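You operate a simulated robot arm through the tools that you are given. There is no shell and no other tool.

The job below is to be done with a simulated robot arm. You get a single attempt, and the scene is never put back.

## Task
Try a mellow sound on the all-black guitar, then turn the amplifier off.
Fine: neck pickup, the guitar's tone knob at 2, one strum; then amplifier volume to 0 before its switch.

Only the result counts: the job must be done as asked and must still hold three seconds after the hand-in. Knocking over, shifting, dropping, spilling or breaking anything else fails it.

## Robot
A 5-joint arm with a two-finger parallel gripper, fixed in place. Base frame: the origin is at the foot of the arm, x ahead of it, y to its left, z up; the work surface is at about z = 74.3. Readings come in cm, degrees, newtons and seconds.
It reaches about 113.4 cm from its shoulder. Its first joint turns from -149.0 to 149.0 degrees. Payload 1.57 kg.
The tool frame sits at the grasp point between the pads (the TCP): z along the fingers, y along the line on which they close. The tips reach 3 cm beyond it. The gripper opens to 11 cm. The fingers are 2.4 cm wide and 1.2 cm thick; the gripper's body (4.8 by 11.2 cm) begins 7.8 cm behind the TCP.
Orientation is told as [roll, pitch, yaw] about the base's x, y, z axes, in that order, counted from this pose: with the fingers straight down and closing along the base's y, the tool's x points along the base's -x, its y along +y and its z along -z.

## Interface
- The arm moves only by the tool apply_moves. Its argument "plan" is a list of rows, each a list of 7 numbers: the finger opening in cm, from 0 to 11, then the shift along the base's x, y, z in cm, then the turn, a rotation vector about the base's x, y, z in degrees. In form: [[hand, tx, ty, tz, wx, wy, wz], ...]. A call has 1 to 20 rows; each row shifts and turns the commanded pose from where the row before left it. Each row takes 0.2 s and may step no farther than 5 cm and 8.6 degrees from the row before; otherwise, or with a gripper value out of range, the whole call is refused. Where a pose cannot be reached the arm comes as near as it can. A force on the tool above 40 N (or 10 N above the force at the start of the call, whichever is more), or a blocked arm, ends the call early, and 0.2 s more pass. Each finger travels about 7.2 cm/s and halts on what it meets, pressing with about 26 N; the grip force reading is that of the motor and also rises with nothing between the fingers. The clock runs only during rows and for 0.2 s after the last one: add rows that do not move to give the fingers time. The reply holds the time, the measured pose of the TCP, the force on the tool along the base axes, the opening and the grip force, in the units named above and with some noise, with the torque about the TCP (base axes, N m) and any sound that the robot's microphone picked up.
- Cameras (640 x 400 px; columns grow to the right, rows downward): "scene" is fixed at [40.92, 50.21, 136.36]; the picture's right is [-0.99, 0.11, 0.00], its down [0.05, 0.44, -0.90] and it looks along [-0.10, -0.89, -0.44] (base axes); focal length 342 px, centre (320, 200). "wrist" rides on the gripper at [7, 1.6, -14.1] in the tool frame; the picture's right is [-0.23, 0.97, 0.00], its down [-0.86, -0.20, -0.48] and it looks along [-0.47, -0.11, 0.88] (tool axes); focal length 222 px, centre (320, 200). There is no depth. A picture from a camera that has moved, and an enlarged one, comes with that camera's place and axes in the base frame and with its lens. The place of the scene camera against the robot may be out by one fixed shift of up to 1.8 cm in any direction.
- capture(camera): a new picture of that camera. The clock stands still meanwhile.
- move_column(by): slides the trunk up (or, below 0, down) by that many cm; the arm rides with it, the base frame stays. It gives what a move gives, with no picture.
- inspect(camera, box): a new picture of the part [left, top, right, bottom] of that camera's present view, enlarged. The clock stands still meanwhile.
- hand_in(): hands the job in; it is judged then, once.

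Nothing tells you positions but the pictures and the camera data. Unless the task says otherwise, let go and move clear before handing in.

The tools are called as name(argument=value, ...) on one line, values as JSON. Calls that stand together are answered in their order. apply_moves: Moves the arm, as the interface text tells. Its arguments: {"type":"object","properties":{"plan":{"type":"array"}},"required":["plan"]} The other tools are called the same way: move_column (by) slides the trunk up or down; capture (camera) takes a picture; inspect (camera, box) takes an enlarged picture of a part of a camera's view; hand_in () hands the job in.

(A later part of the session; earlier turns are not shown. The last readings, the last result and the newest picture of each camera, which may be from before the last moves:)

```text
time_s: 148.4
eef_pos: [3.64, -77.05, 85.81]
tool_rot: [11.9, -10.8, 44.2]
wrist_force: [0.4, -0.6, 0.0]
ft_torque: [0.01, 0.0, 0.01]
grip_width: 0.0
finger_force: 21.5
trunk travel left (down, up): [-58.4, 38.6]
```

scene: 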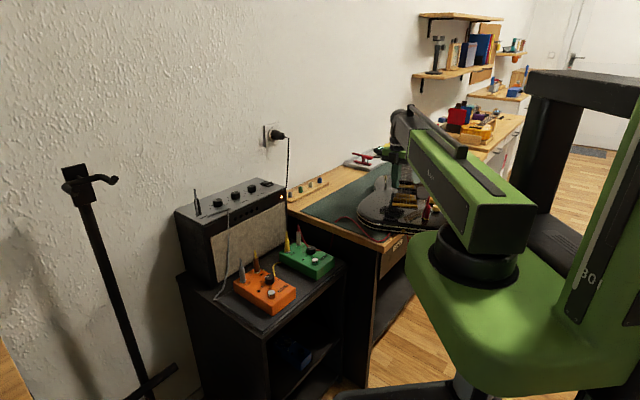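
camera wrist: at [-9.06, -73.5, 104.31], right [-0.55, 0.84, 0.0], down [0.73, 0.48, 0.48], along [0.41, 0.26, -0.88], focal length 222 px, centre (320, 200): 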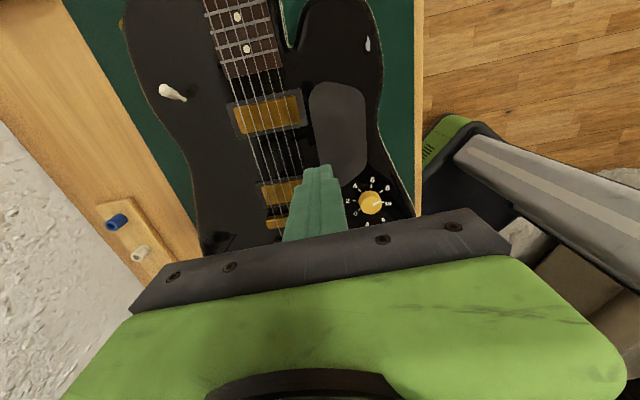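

Poised on the bass side between the pickups. I'll lower to the safe firm depth and sweep at about 15 cm/s.

move_column(by=-2.78)

apply_moves(plan=[[0, -2.1, 2.1, 0, 0, 0, -1.6], [0, -2.1, 2.1, 0, 0, 0, -1.6], [0, -2.1, 2.1, 0, 0, 0, -1.6], [0, 0, 0, 0, 0, 0, 0]])

inspect(camera="scene", box=[300, 140, 460, 240])

```text
time_s: 149.2
eef_pos: [3.63, -77.1, 83.25]
tool_rot: [12.0, -10.7, 44.1]
wrist_force: [0.2, 0.8, 0.6]
ft_torque: [0.0, -0.01, -0.02]
grip_width: 0.01
finger_force: 21.6
trunk travel left (down, up): [-55.6, 41.4]
```

```text
time_s: 150.2
eef_pos: [-2.57, -70.7, 83.24]
tool_rot: [12.0, -10.7, 39.3]
wrist_force: [0.1, -0.7, -0.7]
ft_torque: [-0.01, 0.02, -0.02]
grip_width: 0.0
finger_force: 21.5
trunk travel left (down, up): [-55.6, 41.4]
```

```text
4.00 times, centred on (380, 190) of scene
camera zoom: at [40.92, 50.21, 136.36], right [-0.99, 0.11, 0.0], down [0.05, 0.44, -0.9], along [-0.1, -0.89, -0.44], focal length 1366 px, centre (80, 240)
```

zoom: 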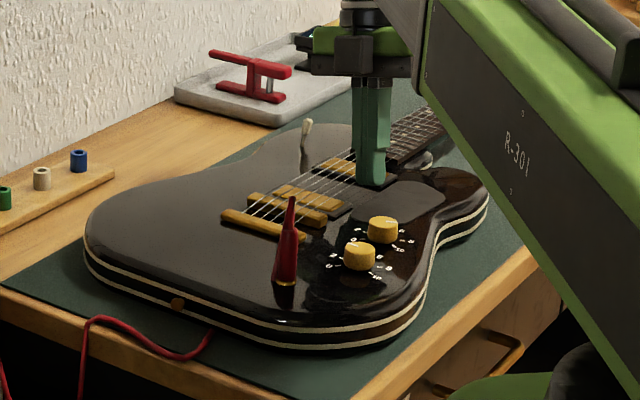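

No sound and no movement. Before trying anything else I want to learn how the strings respond: I'll press the tilted corner straight down on a middle string (no sideways motion) and look closely whether the string itself gives.

move_column(by=1.5)

apply_moves(plan=[[0, 1.2, -1.2, 0, 0, 0, 0.9], [0, 1.2, -1.2, 0, 0, 0, 0.9], [0, 0, 0, 0, 0, 0, 0]])

inspect(camera="scene", box=[364, 165, 404, 190])

move_column(by=-1.55)

inspect(camera="scene", box=[364, 165, 404, 190])

inspect(camera="wrist", box=[270, 100, 400, 181])

```text
time_s: 150.8
eef_pos: [-2.67, -70.73, 84.74]
tool_rot: [11.9, -10.7, 39.3]
wrist_force: [-0.5, 0.9, -0.7]
ft_torque: [-0.01, -0.02, 0.02]
grip_width: 0.0
finger_force: 21.6
trunk travel left (down, up): [-57.1, 39.9]
```

```text
time_s: 151.6
eef_pos: [-0.16, -73.09, 84.68]
tool_rot: [11.8, -10.6, 41.1]
wrist_force: [0.0, 0.2, 0.0]
ft_torque: [-0.01, 0.02, 0.01]
grip_width: 0.01
finger_force: 21.4
trunk travel left (down, up): [-57.1, 39.9]
```

```text
16.00 times, centred on (384, 178) of scene
camera zoom: at [40.92, 50.21, 136.36], right [-0.99, 0.11, 0.0], down [0.05, 0.44, -0.9], along [-0.1, -0.89, -0.44], focal length 5463 px, centre (-704, 560)
```

zoom: 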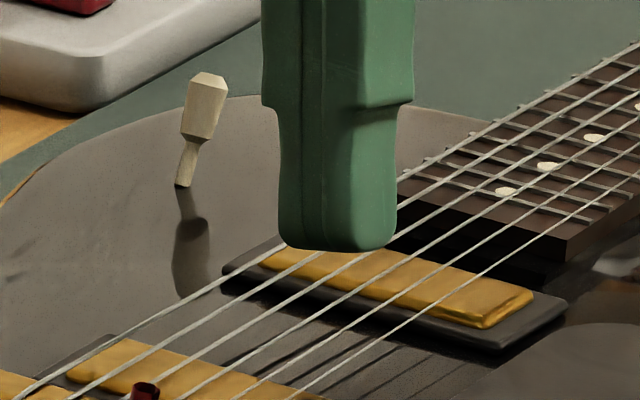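

```text
time_s: 152.2
eef_pos: [-0.11, -73.26, 83.14]
tool_rot: [11.8, -10.7, 41.1]
wrist_force: [0.2, -1.8, 3.6]
ft_torque: [0.04, -0.04, -0.01]
grip_width: 0.0
finger_force: 21.2
trunk travel left (down, up): [-55.6, 41.4]
```

```text
16.00 times, centred on (384, 178) of scene
camera zoom: at [40.92, 50.21, 136.36], right [-0.99, 0.11, 0.0], down [0.05, 0.44, -0.9], along [-0.1, -0.89, -0.44], focal length 5463 px, centre (-704, 560)
```

zoom: 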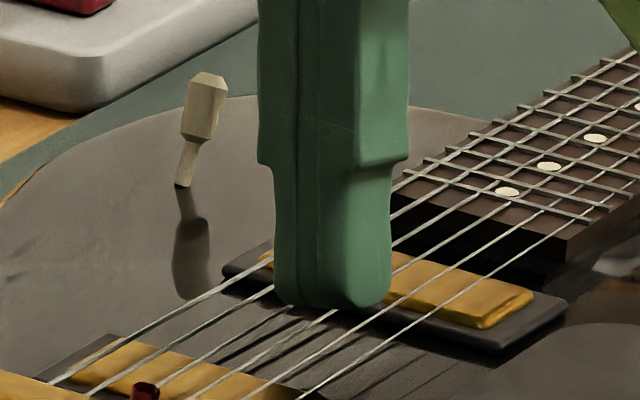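

```text
4.92 times, centred on (335, 140) of wrist
camera zoom: at [-6.37, -80.4, 95.79], right [-0.49, 0.84, 0.24], down [0.77, 0.28, 0.58], along [0.42, 0.47, -0.78], focal length 1094 px, centre (246, 493)
```

zoom: 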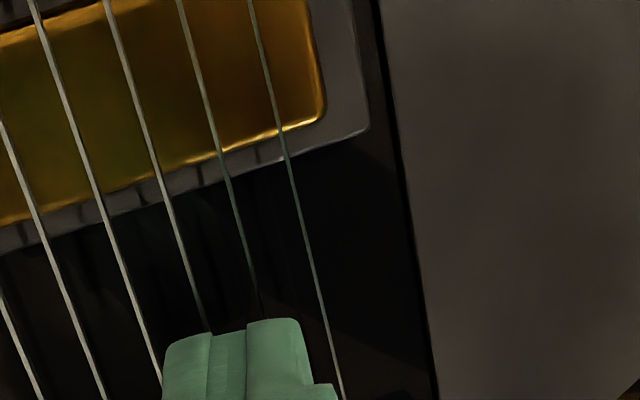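

This is informative: pressing down, all six strings sink together (they're one springy set), so approaching from the side always catches while coming from above should not. I'll therefore rise, set the fingers upright over the bass string, press down from above, and then sweep to the treble side.

move_column(by=8)

apply_moves(plan=[[0, 1.0, -1.0, 0, -7.9, -0.2, 2], [0, 1.0, -0.9, 0, -7.9, -0.2, 2], [0, 0.8, -0.4, 0, 0, 0, 0], [0, 0, 0, 0, 0, 0, 0]])

capture(camera="wrist")

inspect(camera="wrist", box=[256, 80, 416, 180])

inspect(camera="scene", box=[300, 140, 460, 240])

```text
time_s: 153.4
eef_pos: [-0.29, -73.15, 91.13]
tool_rot: [11.9, -10.6, 41.2]
wrist_force: [-0.4, 0.0, -0.8]
ft_torque: [0.0, 0.01, 0.0]
grip_width: 0.0
finger_force: 21.2
trunk travel left (down, up): [-63.6, 33.4]
```

```text
time_s: 154.4
eef_pos: [2.64, -75.47, 90.19]
tool_rot: [0.3, -0.1, 46.1]
wrist_force: [0.0, 0.0, 0.6]
ft_torque: [0.03, 0.02, 0.0]
grip_width: 0.0
finger_force: 21.5
out of reach, approached as far as the arm can: row 1
trunk travel left (down, up): [-63.6, 33.4]
```

```text
taken
camera wrist: at [-3.2, -79.46, 104.37], right [-0.55, 0.84, 0.0], down [0.74, 0.48, 0.48], along [0.4, 0.26, -0.88], focal length 222 px, centre (320, 200)
```

wrist: 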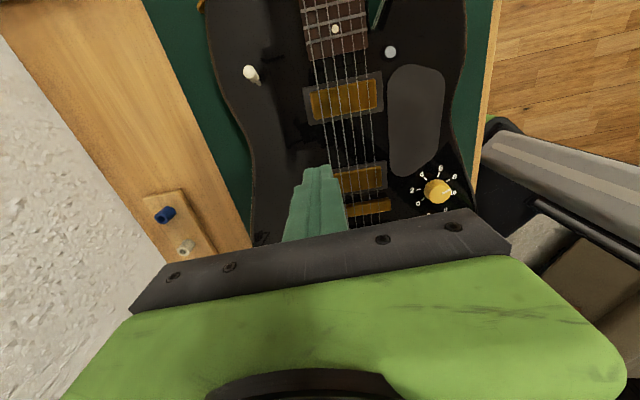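

```text
4.00 times, centred on (336, 130) of wrist
camera zoom: at [-3.2, -79.46, 104.37], right [-0.55, 0.84, 0.0], down [0.74, 0.48, 0.48], along [0.4, 0.26, -0.88], focal length 888 px, centre (256, 480)
```

zoom: 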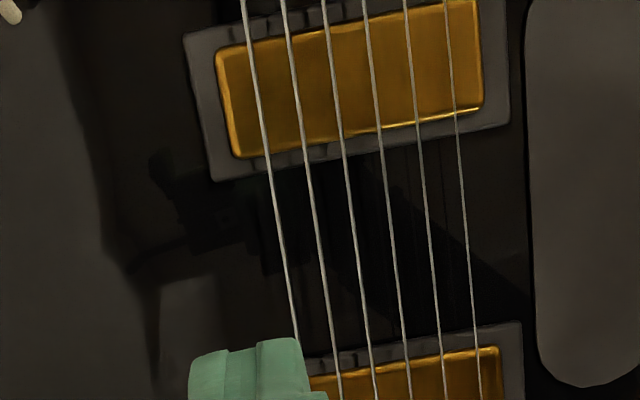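

```text
4.00 times, centred on (380, 190) of scene
camera zoom: at [40.92, 50.21, 136.36], right [-0.99, 0.11, 0.0], down [0.05, 0.44, -0.9], along [-0.1, -0.89, -0.44], focal length 1366 px, centre (80, 240)
```

zoom: 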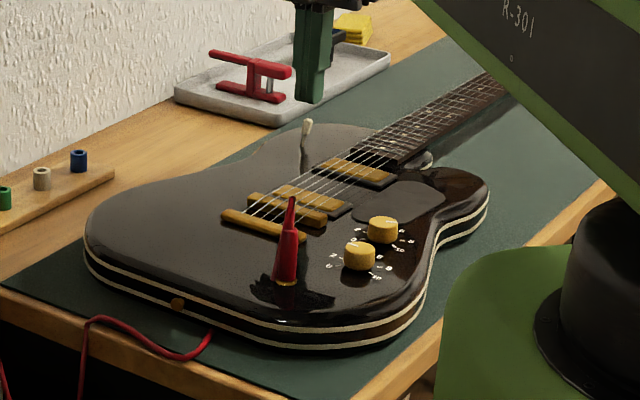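

The fingers are upright with the bass string just inside their leading edge. I'll trim the residual tilt, come down onto the string from above and press about 0.3 cm.

apply_moves(plan=[[0, 0, 0, 0, -0.28, -0.15, -1.0], [0, 0, 0, 0, 0, 0, 0]])

move_column(by=-7.1)

move_column(by=-0.4)

inspect(camera="scene", box=[364, 165, 404, 190])

```text
time_s: 155.0
eef_pos: [2.71, -75.59, 90.22]
tool_rot: [0.0, 0.1, 45.2]
wrist_force: [-0.4, 0.2, -0.2]
ft_torque: [-0.01, -0.01, 0.01]
grip_width: 0.02
finger_force: 20.8
trunk travel left (down, up): [-63.6, 33.4]
```

```text
time_s: 156.1
eef_pos: [2.66, -75.49, 83.07]
tool_rot: [-0.1, 0.0, 45.2]
wrist_force: [0.8, -0.3, 0.6]
ft_torque: [0.01, 0.0, 0.01]
grip_width: 0.01
finger_force: 21.4
trunk travel left (down, up): [-56.5, 40.5]
```

```text
time_s: 156.6
eef_pos: [2.66, -75.47, 82.79]
tool_rot: [-0.1, 0.1, 45.2]
wrist_force: [-0.1, -0.6, 4.9]
ft_torque: [-0.02, 0.03, 0.0]
grip_width: 0.0
finger_force: 21.6
trunk travel left (down, up): [-56.1, 40.9]
```

```text
16.00 times, centred on (384, 178) of scene
camera zoom: at [40.92, 50.21, 136.36], right [-0.99, 0.11, 0.0], down [0.05, 0.44, -0.9], along [-0.1, -0.89, -0.44], focal length 5463 px, centre (-704, 560)
```

zoom: 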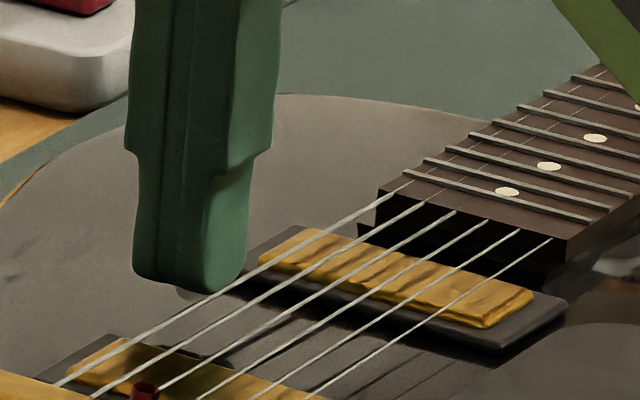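

Pressing from above works as expected: all strings sink together with 4.9 N. Now a short first move sideways to make sure it slides rather than sticks.

apply_moves(plan=[[0, -0.5, 0.5, 0, 0, 0, 0]])

```text
time_s: 157.0
eef_pos: [2.19, -75.04, 82.84]
tool_rot: [-0.1, 0.0, 45.2]
wrist_force: [2.4, -1.3, 4.3]
ft_torque: [-0.06, -0.08, -0.01]
grip_width: 0.0
finger_force: 21.5
trunk travel left (down, up): [-56.1, 40.9]
```

It slides with under 3 N of drag. I'll sweep on smoothly across all the strings and off the treble side.

apply_moves(plan=[[0, -1.8, 1.8, 0, 0, 0, 0], [0, -1.8, 1.8, 0, 0, 0, 0], [0, -1.8, 1.8, 0, 0, 0, 0], [0, 0, 0, 0, 0, 0, 0]])

inspect(camera="scene", box=[300, 140, 460, 240])

```text
time_s: 158.0
eef_pos: [-3.2, -69.61, 82.77]
tool_rot: [-0.1, 0.0, 45.2]
wrist_force: [0.8, -0.3, -0.4]
ft_torque: [-0.02, 0.0, 0.01]
grip_width: 0.0
finger_force: 20.9
trunk travel left (down, up): [-56.1, 40.9]
```

```text
4.00 times, centred on (380, 190) of scene
camera zoom: at [40.92, 50.21, 136.36], right [-0.99, 0.11, 0.0], down [0.05, 0.44, -0.9], along [-0.1, -0.89, -0.44], focal length 1366 px, centre (80, 240)
```

zoom: 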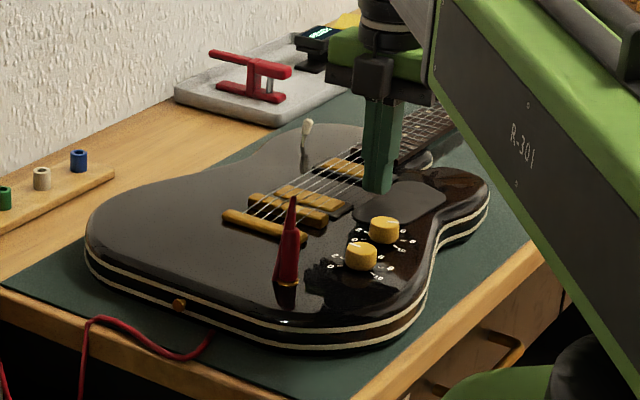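

The sweep went over all six strings with the guitar steady, yet there is still no sound. Before changing the stroke again I'll check the signal chain — plugs, pedals and amplifier — in close-up.

inspect(camera="scene", box=[215, 225, 345, 306])

inspect(camera="scene", box=[280, 190, 400, 265])

inspect(camera="scene", box=[185, 175, 295, 244])

inspect(camera="scene", box=[350, 175, 398, 205])

```text
4.92 times, centred on (280, 266) of scene
camera zoom: at [40.92, 50.21, 136.36], right [-0.99, 0.11, 0.0], down [0.05, 0.44, -0.9], along [-0.1, -0.89, -0.44], focal length 1681 px, centre (517, -122)
```

zoom: 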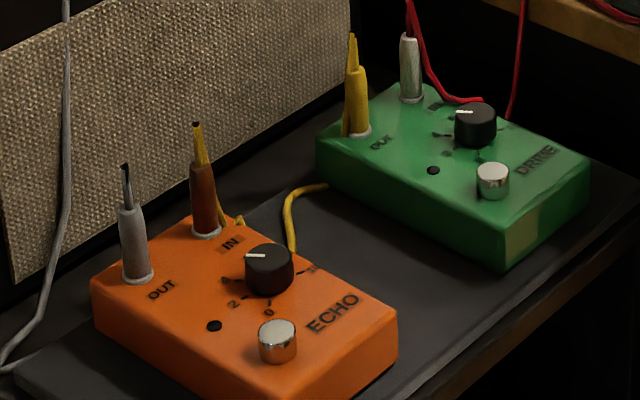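

```text
5.33 times, centred on (340, 228) of scene
camera zoom: at [40.92, 50.21, 136.36], right [-0.99, 0.11, 0.0], down [0.05, 0.44, -0.9], along [-0.1, -0.89, -0.44], focal length 1821 px, centre (213, 53)
```

zoom: 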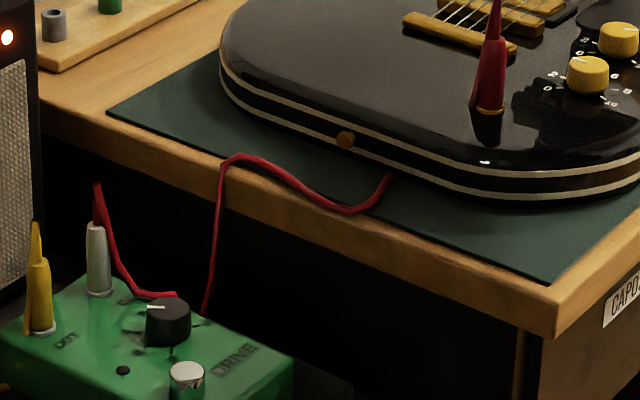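

```text
5.80 times, centred on (240, 210) of scene
camera zoom: at [40.92, 50.21, 136.36], right [-0.99, 0.11, 0.0], down [0.05, 0.44, -0.9], along [-0.1, -0.89, -0.44], focal length 1980 px, centre (784, 145)
```

zoom: 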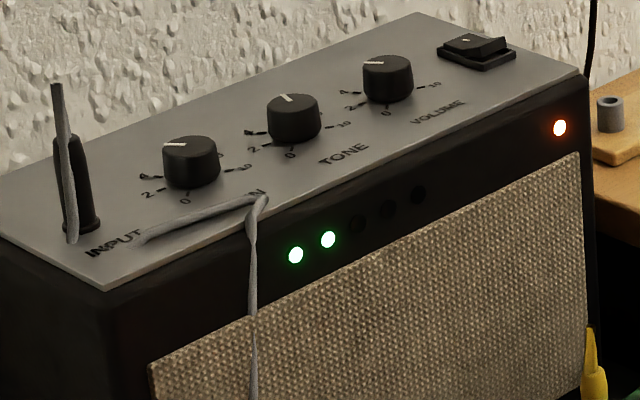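

```text
13.33 times, centred on (374, 190) of scene
camera zoom: at [40.92, 50.21, 136.36], right [-0.99, 0.11, 0.0], down [0.05, 0.44, -0.9], along [-0.1, -0.89, -0.44], focal length 4553 px, centre (-400, 333)
```

zoom: 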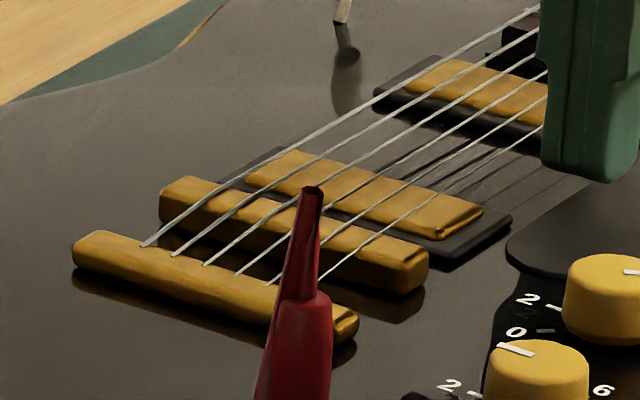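

The amplifier's level meter now shows two green lights, which were dark at the start — so this sweep did register as a strum. I must not touch the strings again; I'll rise straight up and watch whether the meter decays.

move_column(by=8)

inspect(camera="scene", box=[185, 175, 295, 244])

inspect(camera="scene", box=[300, 140, 460, 240])

```text
time_s: 159.2
eef_pos: [-3.21, -69.54, 90.77]
tool_rot: [-0.1, 0.1, 45.1]
wrist_force: [0.4, -0.9, -0.4]
ft_torque: [0.0, -0.01, 0.0]
grip_width: 0.01
finger_force: 21.0
trunk travel left (down, up): [-64.1, 32.9]
```

```text
5.80 times, centred on (240, 210) of scene
camera zoom: at [40.92, 50.21, 136.36], right [-0.99, 0.11, 0.0], down [0.05, 0.44, -0.9], along [-0.1, -0.89, -0.44], focal length 1980 px, centre (784, 145)
```

zoom: 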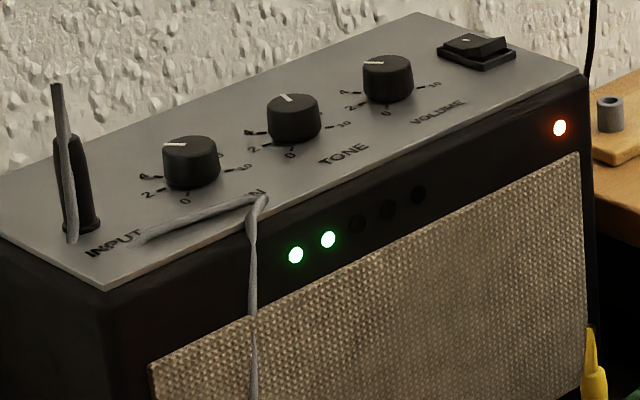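

```text
4.00 times, centred on (380, 190) of scene
camera zoom: at [40.92, 50.21, 136.36], right [-0.99, 0.11, 0.0], down [0.05, 0.44, -0.9], along [-0.1, -0.89, -0.44], focal length 1366 px, centre (80, 240)
```

zoom: 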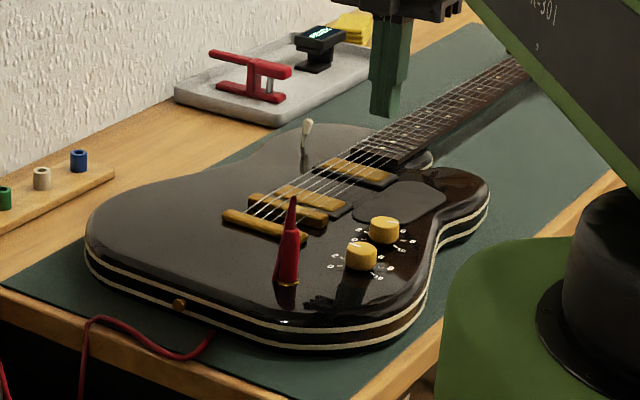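

The two lights are still on after 1.2 s. I'll let a few seconds pass to see whether this is a decaying level.

apply_moves(plan=[[0, 0, 0, 0, 0, 0, 0], [0, 0, 0, 0, 0, 0, 0], [0, 0, 0, 0, 0, 0, 0], [0, 0, 0, 0, 0, 0, 0], [0, 0, 0, 0, 0, 0, 0], [0, 0, 0, 0, 0, 0, 0], [0, 0, 0, 0, 0, 0, 0], [0, 0, 0, 0, 0, 0, 0], [0, 0, 0, 0, 0, 0, 0], [0, 0, 0, 0, 0, 0, 0]])

inspect(camera="scene", box=[185, 175, 295, 244])

```text
time_s: 161.4
eef_pos: [-3.2, -69.67, 90.82]
tool_rot: [-0.2, 0.0, 45.2]
wrist_force: [0.6, -0.2, 0.5]
ft_torque: [0.01, 0.03, 0.0]
grip_width: 0.0
finger_force: 21.3
trunk travel left (down, up): [-64.1, 32.9]
```

```text
5.80 times, centred on (240, 210) of scene
camera zoom: at [40.92, 50.21, 136.36], right [-0.99, 0.11, 0.0], down [0.05, 0.44, -0.9], along [-0.1, -0.89, -0.44], focal length 1980 px, centre (784, 145)
```

zoom: 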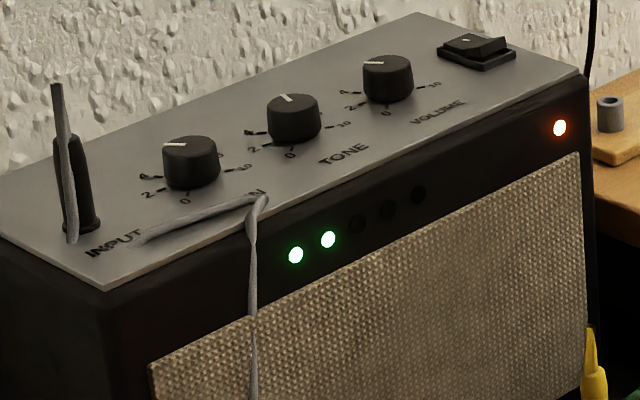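

The meter holds its reading. I'll now double-check toggle and tone from here before moving to the amplifier.

capture(camera="wrist")

inspect(camera="wrist", box=[120, 60, 280, 160])

inspect(camera="wrist", box=[330, 150, 460, 231])

inspect(camera="scene", box=[360, 170, 440, 220])

```text
taken
camera wrist: at [-9.15, -73.37, 104.87], right [-0.53, 0.85, 0.0], down [0.74, 0.47, 0.48], along [0.41, 0.25, -0.88], focal length 222 px, centre (320, 200)
```

wrist: 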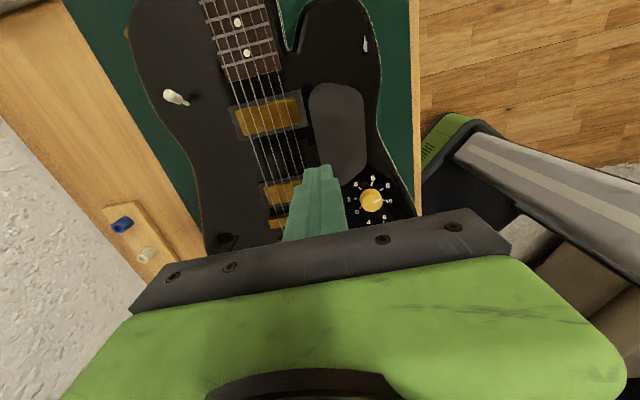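

```text
4.00 times, centred on (200, 110) of wrist
camera zoom: at [-9.15, -73.37, 104.87], right [-0.53, 0.85, 0.0], down [0.74, 0.47, 0.48], along [0.41, 0.25, -0.88], focal length 888 px, centre (800, 560)
```

zoom: 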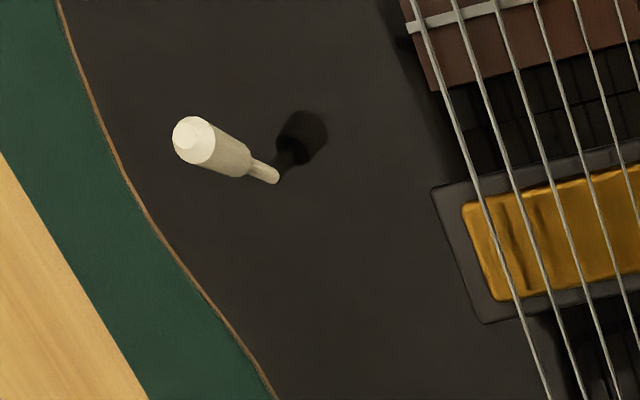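

```text
4.92 times, centred on (395, 190) of wrist
camera zoom: at [-9.15, -73.37, 104.87], right [-0.53, 0.85, 0.0], down [0.74, 0.47, 0.48], along [0.41, 0.25, -0.88], focal length 1094 px, centre (-49, 247)
```

zoom: 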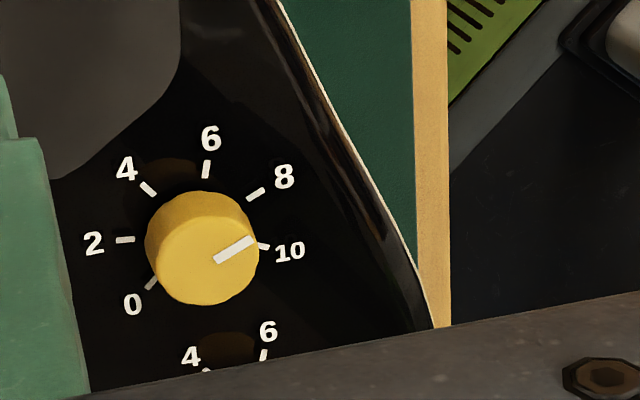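

```text
8.00 times, centred on (400, 195) of scene
camera zoom: at [40.92, 50.21, 136.36], right [-0.99, 0.11, 0.0], down [0.05, 0.44, -0.9], along [-0.1, -0.89, -0.44], focal length 2732 px, centre (-320, 240)
```

zoom: 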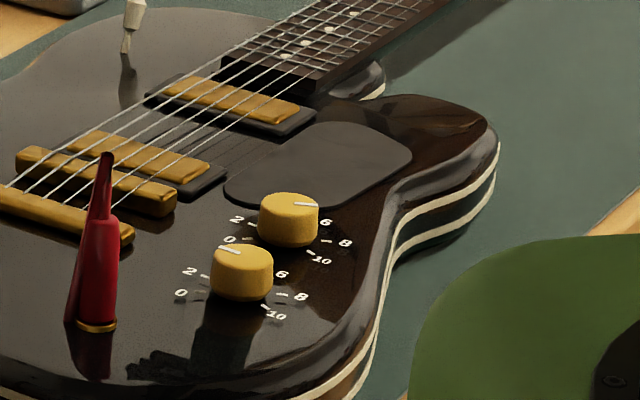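

Toggle is on neck and the tone pointer on 2, and the guitar sits within 0.2 cm of where it was. Now I'll raise the trunk and carry the arm over to the amplifier to locate its panel.

move_column(by=25)

apply_moves(plan=[[0, 4.2, 1.3, 0, 0, 0, 0], [0, 4.2, 1.3, 0, 0, 0, 0], [0, 4.2, 1.3, 0, 0, 0, 0], [0, 4.2, 1.3, 0, 0, 0, 0], [0, 4.2, 1.3, 0, 0, 0, 0], [0, 4.2, 1.3, 0, 0, 0, 0], [0, 4.2, 1.3, 0, 0, 0, 0], [0, 4.2, 1.3, 0, 0, 0, 0], [0, 4.2, 1.3, 0, 0, 0, 0], [0, 0, 0, 0, 0, 0, 0]])

capture(camera="wrist")

capture(camera="scene")

```text
time_s: 164.0
eef_pos: [-3.21, -69.58, 115.75]
tool_rot: [0.0, 0.0, 45.2]
wrist_force: [0.0, -0.1, -0.3]
ft_torque: [0.0, 0.0, 0.0]
grip_width: 0.0
finger_force: 21.0
trunk travel left (down, up): [-89.1, 7.9]
```

```text
time_s: 166.2
eef_pos: [34.9, -57.82, 115.83]
tool_rot: [-0.1, 0.0, 45.2]
wrist_force: [-1.0, -0.4, -0.3]
ft_torque: [0.02, 0.01, 0.01]
grip_width: 0.0
finger_force: 21.5
trunk travel left (down, up): [-89.1, 7.9]
```

```text
taken
camera wrist: at [28.73, -61.59, 129.89], right [-0.53, 0.85, 0.0], down [0.74, 0.47, 0.48], along [0.41, 0.25, -0.88], focal length 222 px, centre (320, 200)
```

wrist: 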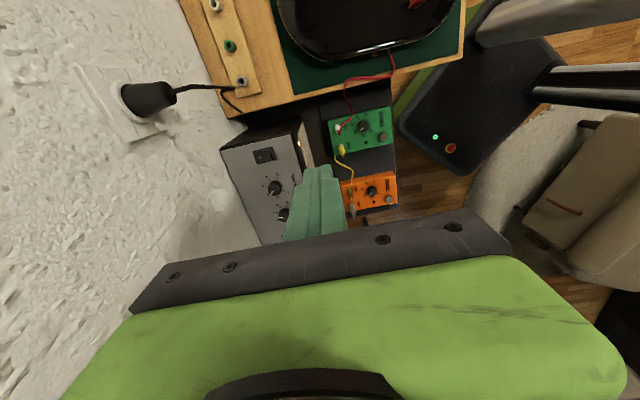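

```text
taken
```

scene: 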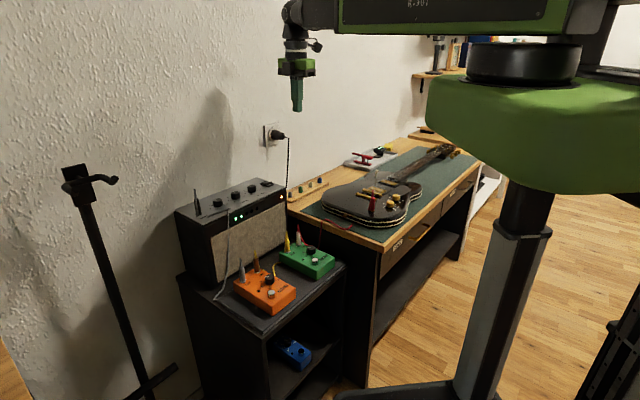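

Two green lights still show on the meter. From above I can see the rocker, volume and tone knobs on the amp's panel: roughly the switch at (45.3, -64.0), volume at (50.0, -59.3), tone at (54.9, -54.7), panel z ≈ 87.7. I'll move above the volume knob and lower for a precise look.

apply_moves(plan=[[0, 4.0, -0.4, 0, 0, 0, 0], [0, 4.0, -0.4, 0, 0, 0, 0], [0, 4.0, -0.4, 0, 0, 0, 0], [0, 3.0, -0.3, 0, 0, 0, 0], [0, 0, 0, 0, 0, 0, 0]])

capture(camera="wrist")

inspect(camera="wrist", box=[220, 80, 380, 180])

capture(camera="scene")

```text
time_s: 167.4
eef_pos: [49.62, -59.33, 115.8]
tool_rot: [-0.1, 0.0, 45.2]
wrist_force: [-0.1, -0.7, 0.3]
ft_torque: [0.03, 0.04, -0.03]
grip_width: 0.0
finger_force: 21.2
trunk travel left (down, up): [-89.1, 7.9]
```

```text
taken
camera wrist: at [43.58, -63.07, 129.89], right [-0.53, 0.85, 0.0], down [0.74, 0.47, 0.48], along [0.41, 0.25, -0.88], focal length 222 px, centre (320, 200)
```

wrist: 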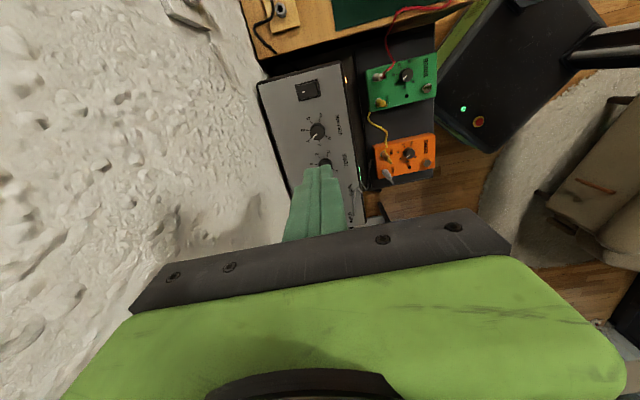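

```text
4.00 times, centred on (300, 130) of wrist
camera zoom: at [43.58, -63.07, 129.89], right [-0.53, 0.85, 0.0], down [0.74, 0.47, 0.48], along [0.41, 0.25, -0.88], focal length 888 px, centre (400, 480)
```

zoom: 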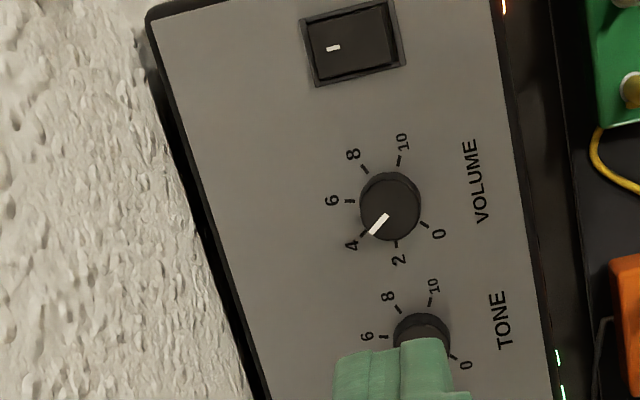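

```text
taken
```

scene: 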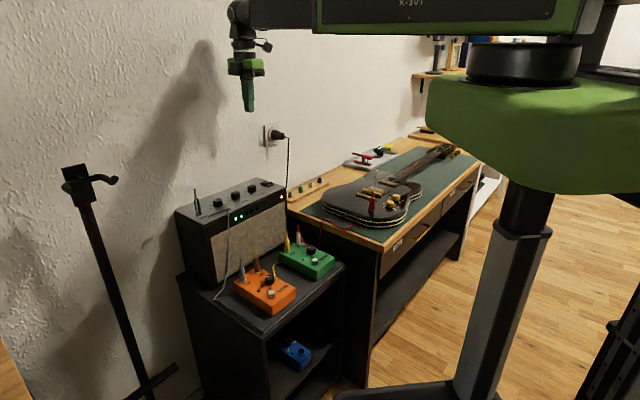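

The volume pointer stands at 4, with 0 about 101° counter-clockwise from it. I'll lower 14 cm (still 10 cm above the panel) for a second measurement.

move_column(by=-14)

capture(camera="wrist")

inspect(camera="wrist", box=[220, 60, 380, 160])

inspect(camera="scene", box=[180, 110, 300, 245])

```text
time_s: 169.0
eef_pos: [49.45, -59.36, 101.82]
tool_rot: [-0.1, 0.1, 45.3]
wrist_force: [-1.3, 0.2, 0.7]
ft_torque: [0.04, -0.03, 0.03]
grip_width: 0.0
finger_force: 21.2
trunk travel left (down, up): [-75.1, 21.9]
```

```text
taken
camera wrist: at [43.57, -63.08, 115.89], right [-0.53, 0.85, 0.0], down [0.74, 0.47, 0.48], along [0.41, 0.25, -0.88], focal length 222 px, centre (320, 200)
```

wrist: 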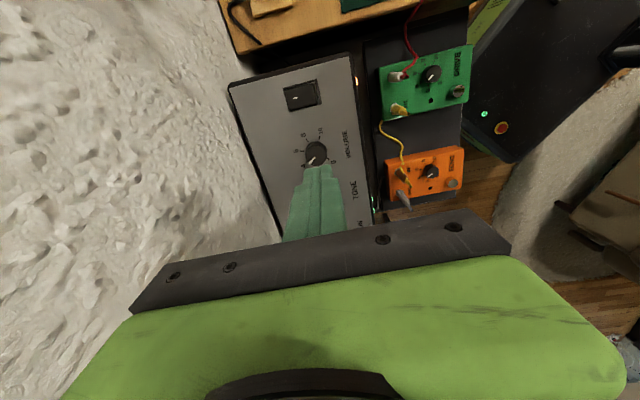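

```text
4.00 times, centred on (300, 110) of wrist
camera zoom: at [43.57, -63.08, 115.89], right [-0.53, 0.85, 0.0], down [0.74, 0.47, 0.48], along [0.41, 0.25, -0.88], focal length 888 px, centre (400, 560)
```

zoom: 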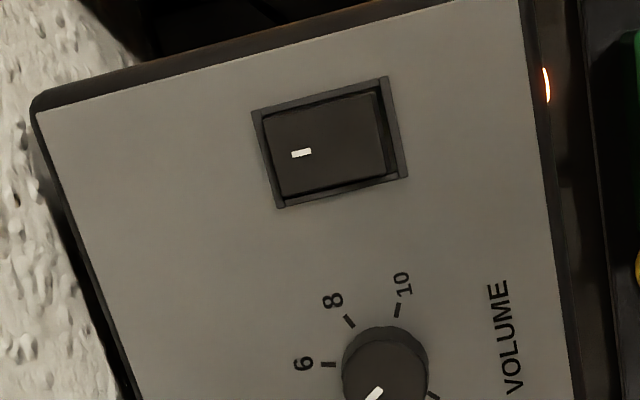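

```text
2.96 times, centred on (240, 178) of scene
camera zoom: at [40.92, 50.21, 136.36], right [-0.99, 0.11, 0.0], down [0.05, 0.44, -0.9], along [-0.1, -0.89, -0.44], focal length 1012 px, centre (557, 267)
```

zoom: 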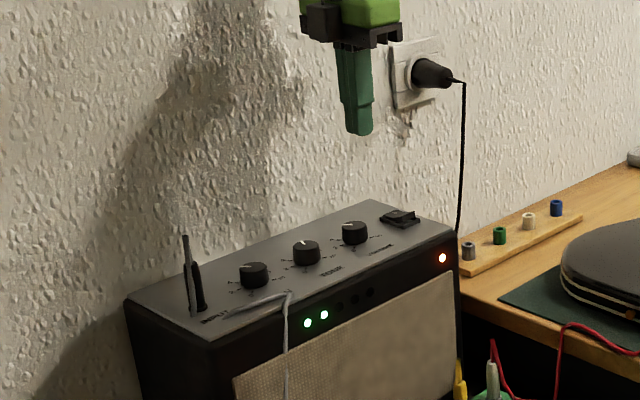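

The panel is at z ≈ 87.3 and the volume knob at (50.95, -59.0). I'll open the fingers, turn the hand back to about -55° in free air so the 101° turn stays within range, and centre over the knob.

apply_moves(plan=[[1, 0.3, 0.1, 0, 0, 0, -7.7], [2, 0.3, 0.1, 0, 0, 0, -7.7], [3, 0.3, 0.1, 0, 0, 0, -7.7], [4, 0.3, 0.0, 0, 0, 0, -7.7], [5, 0.1, 0.0, 0, 0, 0, -7.7], [5, 0, 0, 0, 0, 0, -7.7], [5, 0, 0, 0, 0, 0, -7.7], [5, 0, 0, 0, 0, 0, -7.7], [5, 0, 0, 0, 0, 0, -7.7], [5, 0, 0, 0, 0, 0, -7.7], [5, 0, 0, 0, 0, 0, -7.7], [5, 0, 0, 0, 0, 0, -7.7], [5, 0, 0, 0, 0, 0, -7.7], [5, 0, 0, 0, 0, 0, 0]])

capture(camera="wrist")

inspect(camera="wrist", box=[240, 80, 400, 180])

```text
time_s: 172.0
eef_pos: [50.9, -59.08, 101.78]
tool_rot: [-0.1, 0.2, -55.1]
wrist_force: [-0.4, 0.4, 0.2]
ft_torque: [0.02, 0.03, -0.01]
grip_width: 5.01
finger_force: 0.0
trunk travel left (down, up): [-75.1, 21.9]
```

```text
taken
camera wrist: at [48.31, -52.36, 115.88], right [0.93, 0.37, 0.0], down [0.33, -0.81, 0.48], along [0.18, -0.44, -0.88], focal length 222 px, centre (320, 200)
```

wrist: 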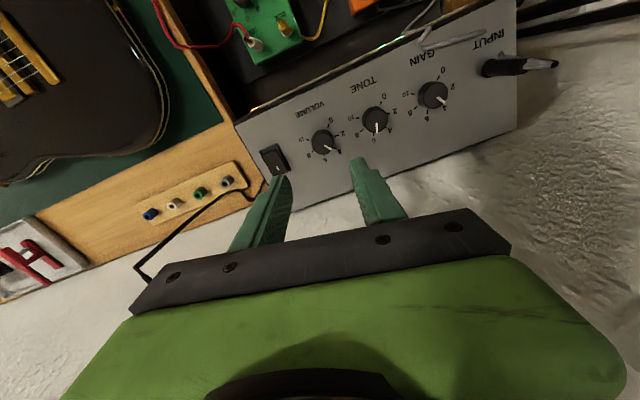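

```text
4.00 times, centred on (320, 130) of wrist
camera zoom: at [48.31, -52.36, 115.88], right [0.93, 0.37, 0.0], down [0.33, -0.81, 0.48], along [0.18, -0.44, -0.88], focal length 888 px, centre (320, 480)
```

zoom: 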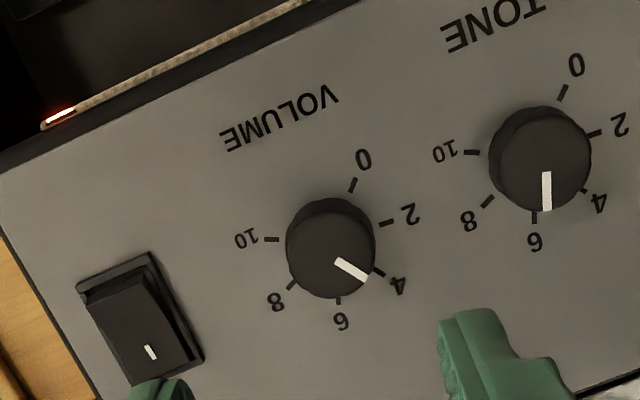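

The label confirms this is VOLUME, pointer near 4. Triangulated, the knob is at (51.2, -58.82) with its top at z ≈ 88.0 and the panel at ≈ 86.1. I'll shift over it and come down 8 cm to check centring.

apply_moves(plan=[[5, 0.2, 0.2, 0, 0, 0, 0], [5, 0, 0, 0, 0, 0, 0]])

move_column(by=-8)

capture(camera="wrist")

inspect(camera="wrist", box=[240, 120, 400, 220])

inspect(camera="scene", box=[180, 130, 300, 205])

```text
time_s: 172.6
eef_pos: [51.05, -58.88, 101.69]
tool_rot: [0.0, 0.1, -54.9]
wrist_force: [-0.4, -0.3, 0.9]
ft_torque: [0.01, 0.0, 0.01]
grip_width: 5.02
finger_force: 0.0
trunk travel left (down, up): [-75.1, 21.9]
```

```text
time_s: 173.8
eef_pos: [51.04, -58.79, 93.78]
tool_rot: [-0.1, 0.1, -55.0]
wrist_force: [0.4, 0.1, 0.4]
ft_torque: [-0.01, -0.01, 0.02]
grip_width: 5.02
finger_force: 0.0
trunk travel left (down, up): [-67.1, 29.9]
```

```text
taken
camera wrist: at [48.51, -52.2, 107.89], right [0.93, 0.37, 0.0], down [0.33, -0.81, 0.48], along [0.18, -0.44, -0.88], focal length 222 px, centre (320, 200)
```

wrist: 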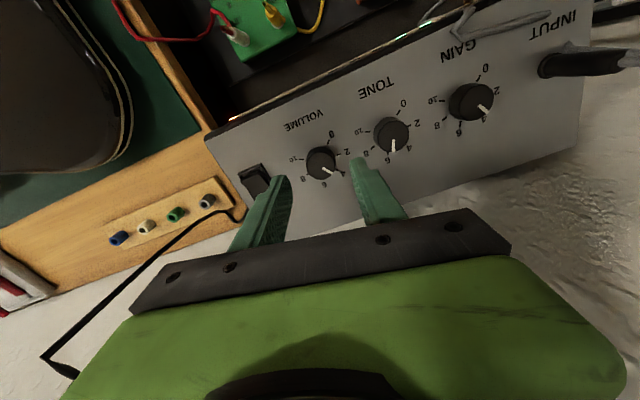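

```text
4.00 times, centred on (320, 170) of wrist
camera zoom: at [48.51, -52.2, 107.89], right [0.93, 0.37, 0.0], down [0.33, -0.81, 0.48], along [0.18, -0.44, -0.88], focal length 888 px, centre (320, 320)
```

zoom: 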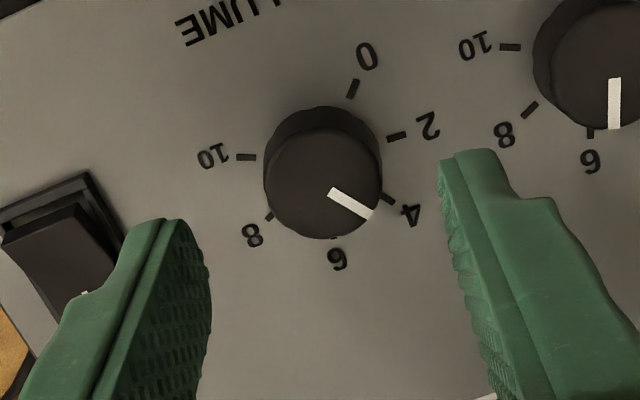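

```text
5.33 times, centred on (240, 168) of scene
camera zoom: at [40.92, 50.21, 136.36], right [-0.99, 0.11, 0.0], down [0.05, 0.44, -0.9], along [-0.1, -0.89, -0.44], focal length 1821 px, centre (747, 373)
```

zoom: 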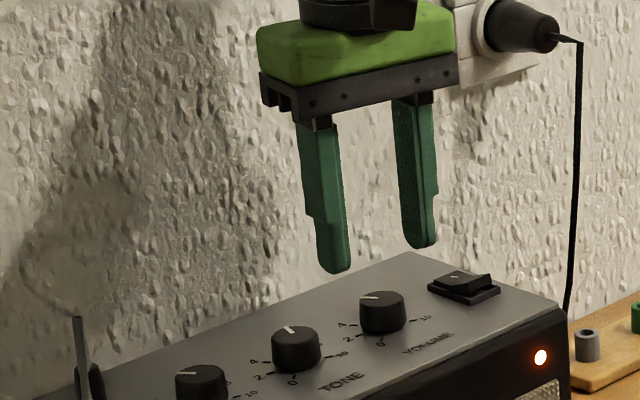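

Centring is within half a millimetre. I'll lower the last 4 cm so the tips straddle the volume knob, clear of the switch and the tone knob.

move_column(by=-4.0)

inspect(camera="wrist", box=[240, 120, 400, 220])

inspect(camera="scene", box=[200, 160, 280, 210])

```text
time_s: 174.6
eef_pos: [50.93, -58.92, 89.77]
tool_rot: [-0.1, 0.1, -54.9]
wrist_force: [-0.1, 0.1, 0.2]
ft_torque: [0.05, -0.01, 0.0]
grip_width: 4.98
finger_force: 0.1
trunk travel left (down, up): [-63.1, 33.9]
```

```text
4.00 times, centred on (320, 170) of wrist
camera zoom: at [48.51, -52.2, 103.88], right [0.93, 0.37, 0.0], down [0.33, -0.81, 0.48], along [0.18, -0.44, -0.88], focal length 888 px, centre (320, 320)
```

zoom: 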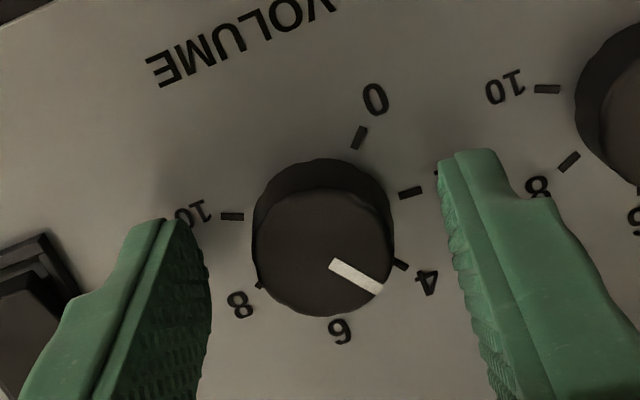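

```text
8.00 times, centred on (240, 185) of scene
camera zoom: at [40.92, 50.21, 136.36], right [-0.99, 0.11, 0.0], down [0.05, 0.44, -0.9], along [-0.1, -0.89, -0.44], focal length 2732 px, centre (960, 320)
```

zoom: 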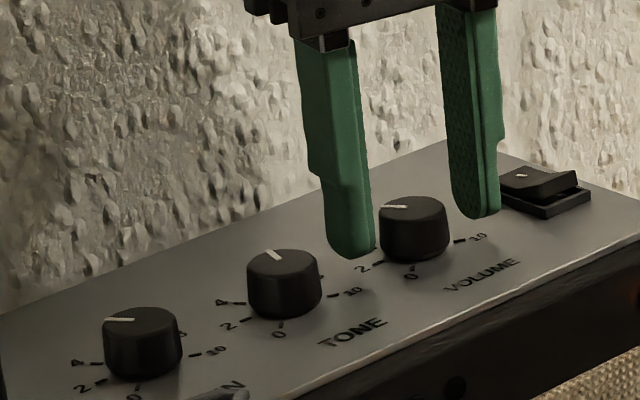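

The tips are around the knob with good clearance to everything else. I'll close gently and check for side force.

apply_moves(plan=[[4, 0, 0, 0, 0, 0, 0], [3.5, 0, 0, 0, 0, 0, 0], [3.2, 0, 0, 0, 0, 0, 0], [3.0, 0, 0, 0, 0, 0, 0], [2.8, 0, 0, 0, 0, 0, 0], [2.6, 0, 0, 0, 0, 0, 0], [2.4, 0, 0, 0, 0, 0, 0]])

inspect(camera="wrist", box=[240, 120, 400, 220])

```text
time_s: 176.2
eef_pos: [51.04, -58.9, 89.8]
tool_rot: [0.0, 0.1, -55.0]
wrist_force: [1.3, 1.3, 0.0]
ft_torque: [0.06, -0.1, -0.03]
grip_width: 2.89
finger_force: 39.1
trunk travel left (down, up): [-63.1, 33.9]
```

```text
4.00 times, centred on (320, 170) of wrist
camera zoom: at [48.54, -52.18, 103.88], right [0.93, 0.37, 0.0], down [0.33, -0.81, 0.48], along [0.18, -0.44, -0.88], focal length 888 px, centre (320, 320)
```

zoom: 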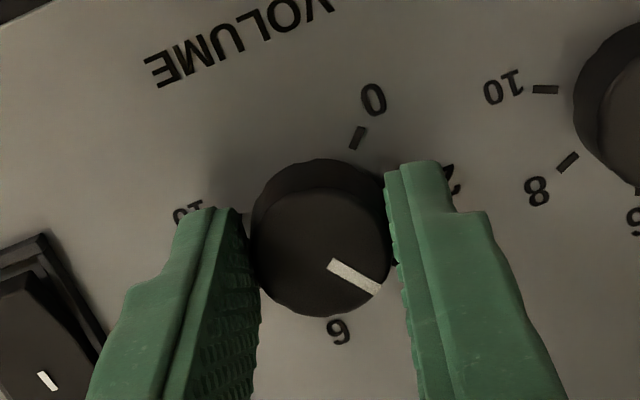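

Firm grip, hardly any side force. I'll turn counter-clockwise 48° first and check.

apply_moves(plan=[[2.4, 0, 0, 0, 0, 0, 8], [2.4, 0, 0, 0, 0, 0, 8], [2.4, 0, 0, 0, 0, 0, 8], [2.4, 0, 0, 0, 0, 0, 8], [2.4, 0, 0, 0, 0, 0, 8], [2.4, 0, 0, 0, 0, 0, 8], [2.4, 0, 0, 0, 0, 0, 0]])

inspect(camera="wrist", box=[240, 120, 400, 220])

inspect(camera="scene", box=[170, 160, 300, 241])

```text
time_s: 177.8
eef_pos: [51.07, -58.91, 89.63]
tool_rot: [-0.2, 0.1, -6.8]
wrist_force: [-3.2, -1.6, -0.3]
ft_torque: [-0.12, -0.2, 0.01]
grip_width: 2.88
finger_force: 39.4
trunk travel left (down, up): [-63.1, 33.9]
```

```text
4.00 times, centred on (320, 170) of wrist
camera zoom: at [44.44, -56.43, 103.89], right [0.34, 0.94, 0.0], down [0.83, -0.3, 0.48], along [0.45, -0.16, -0.88], focal length 888 px, centre (320, 320)
```

zoom: 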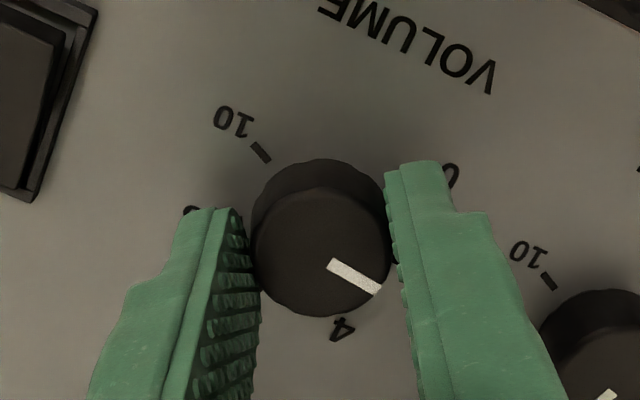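

```text
4.92 times, centred on (235, 200) of scene
camera zoom: at [40.92, 50.21, 136.36], right [-0.99, 0.11, 0.0], down [0.05, 0.44, -0.9], along [-0.1, -0.89, -0.44], focal length 1681 px, centre (738, 198)
```

zoom: 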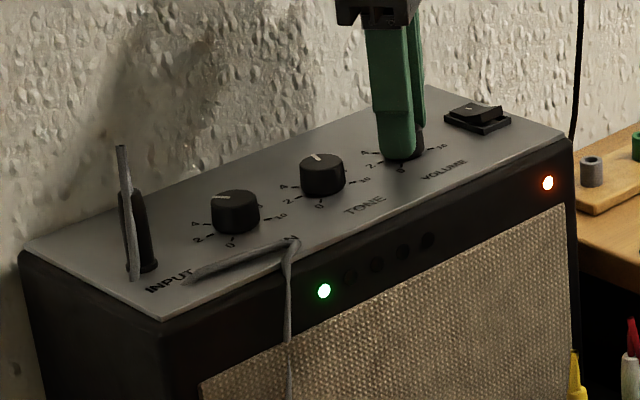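

The meter dropped to one light as the volume came down, so it is a true level display, confirming the strum. I'll turn a further 48° and then fine-tune.

apply_moves(plan=[[2.4, 0, 0, 0, 0, 0, 8], [2.4, 0, 0, 0, 0, 0, 8], [2.4, 0, 0, 0, 0, 0, 8], [2.4, 0, 0, 0, 0, 0, 8], [2.4, 0, 0, 0, 0, 0, 8], [2.4, 0, 0, 0, 0, 0, 8], [2.4, 0, 0, 0, 0, 0, 0]])

inspect(camera="wrist", box=[240, 120, 400, 220])

inspect(camera="scene", box=[170, 160, 300, 241])

```text
time_s: 179.4
eef_pos: [51.18, -58.94, 89.67]
tool_rot: [-0.3, -0.1, 41.2]
wrist_force: [6.2, -20.3, 15.7]
ft_torque: [-0.9, 0.0, 0.0]
grip_width: 2.89
finger_force: 38.8
trunk travel left (down, up): [-63.1, 33.9]
```

```text
4.00 times, centred on (320, 170) of wrist
camera zoom: at [44.81, -62.29, 103.88], right [-0.47, 0.88, 0.0], down [0.77, 0.41, 0.48], along [0.42, 0.22, -0.88], focal length 888 px, centre (320, 320)
```

zoom: 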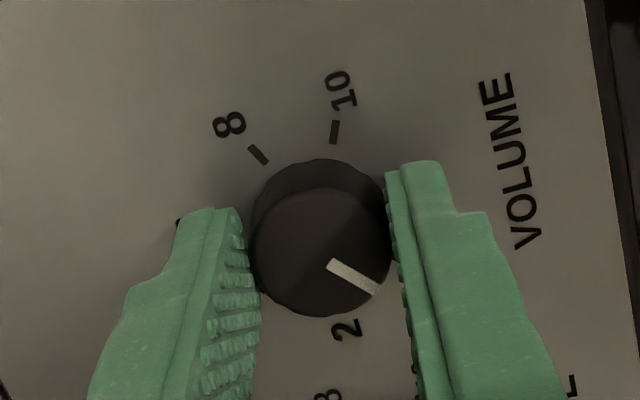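

```text
4.92 times, centred on (235, 200) of scene
camera zoom: at [40.92, 50.21, 136.36], right [-0.99, 0.11, 0.0], down [0.05, 0.44, -0.9], along [-0.1, -0.89, -0.44], focal length 1681 px, centre (738, 198)
```

zoom: 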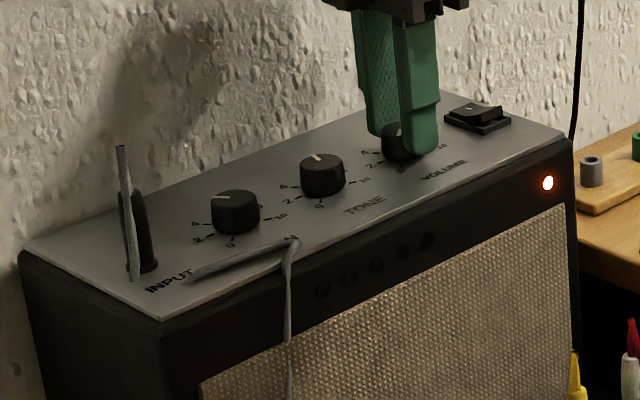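

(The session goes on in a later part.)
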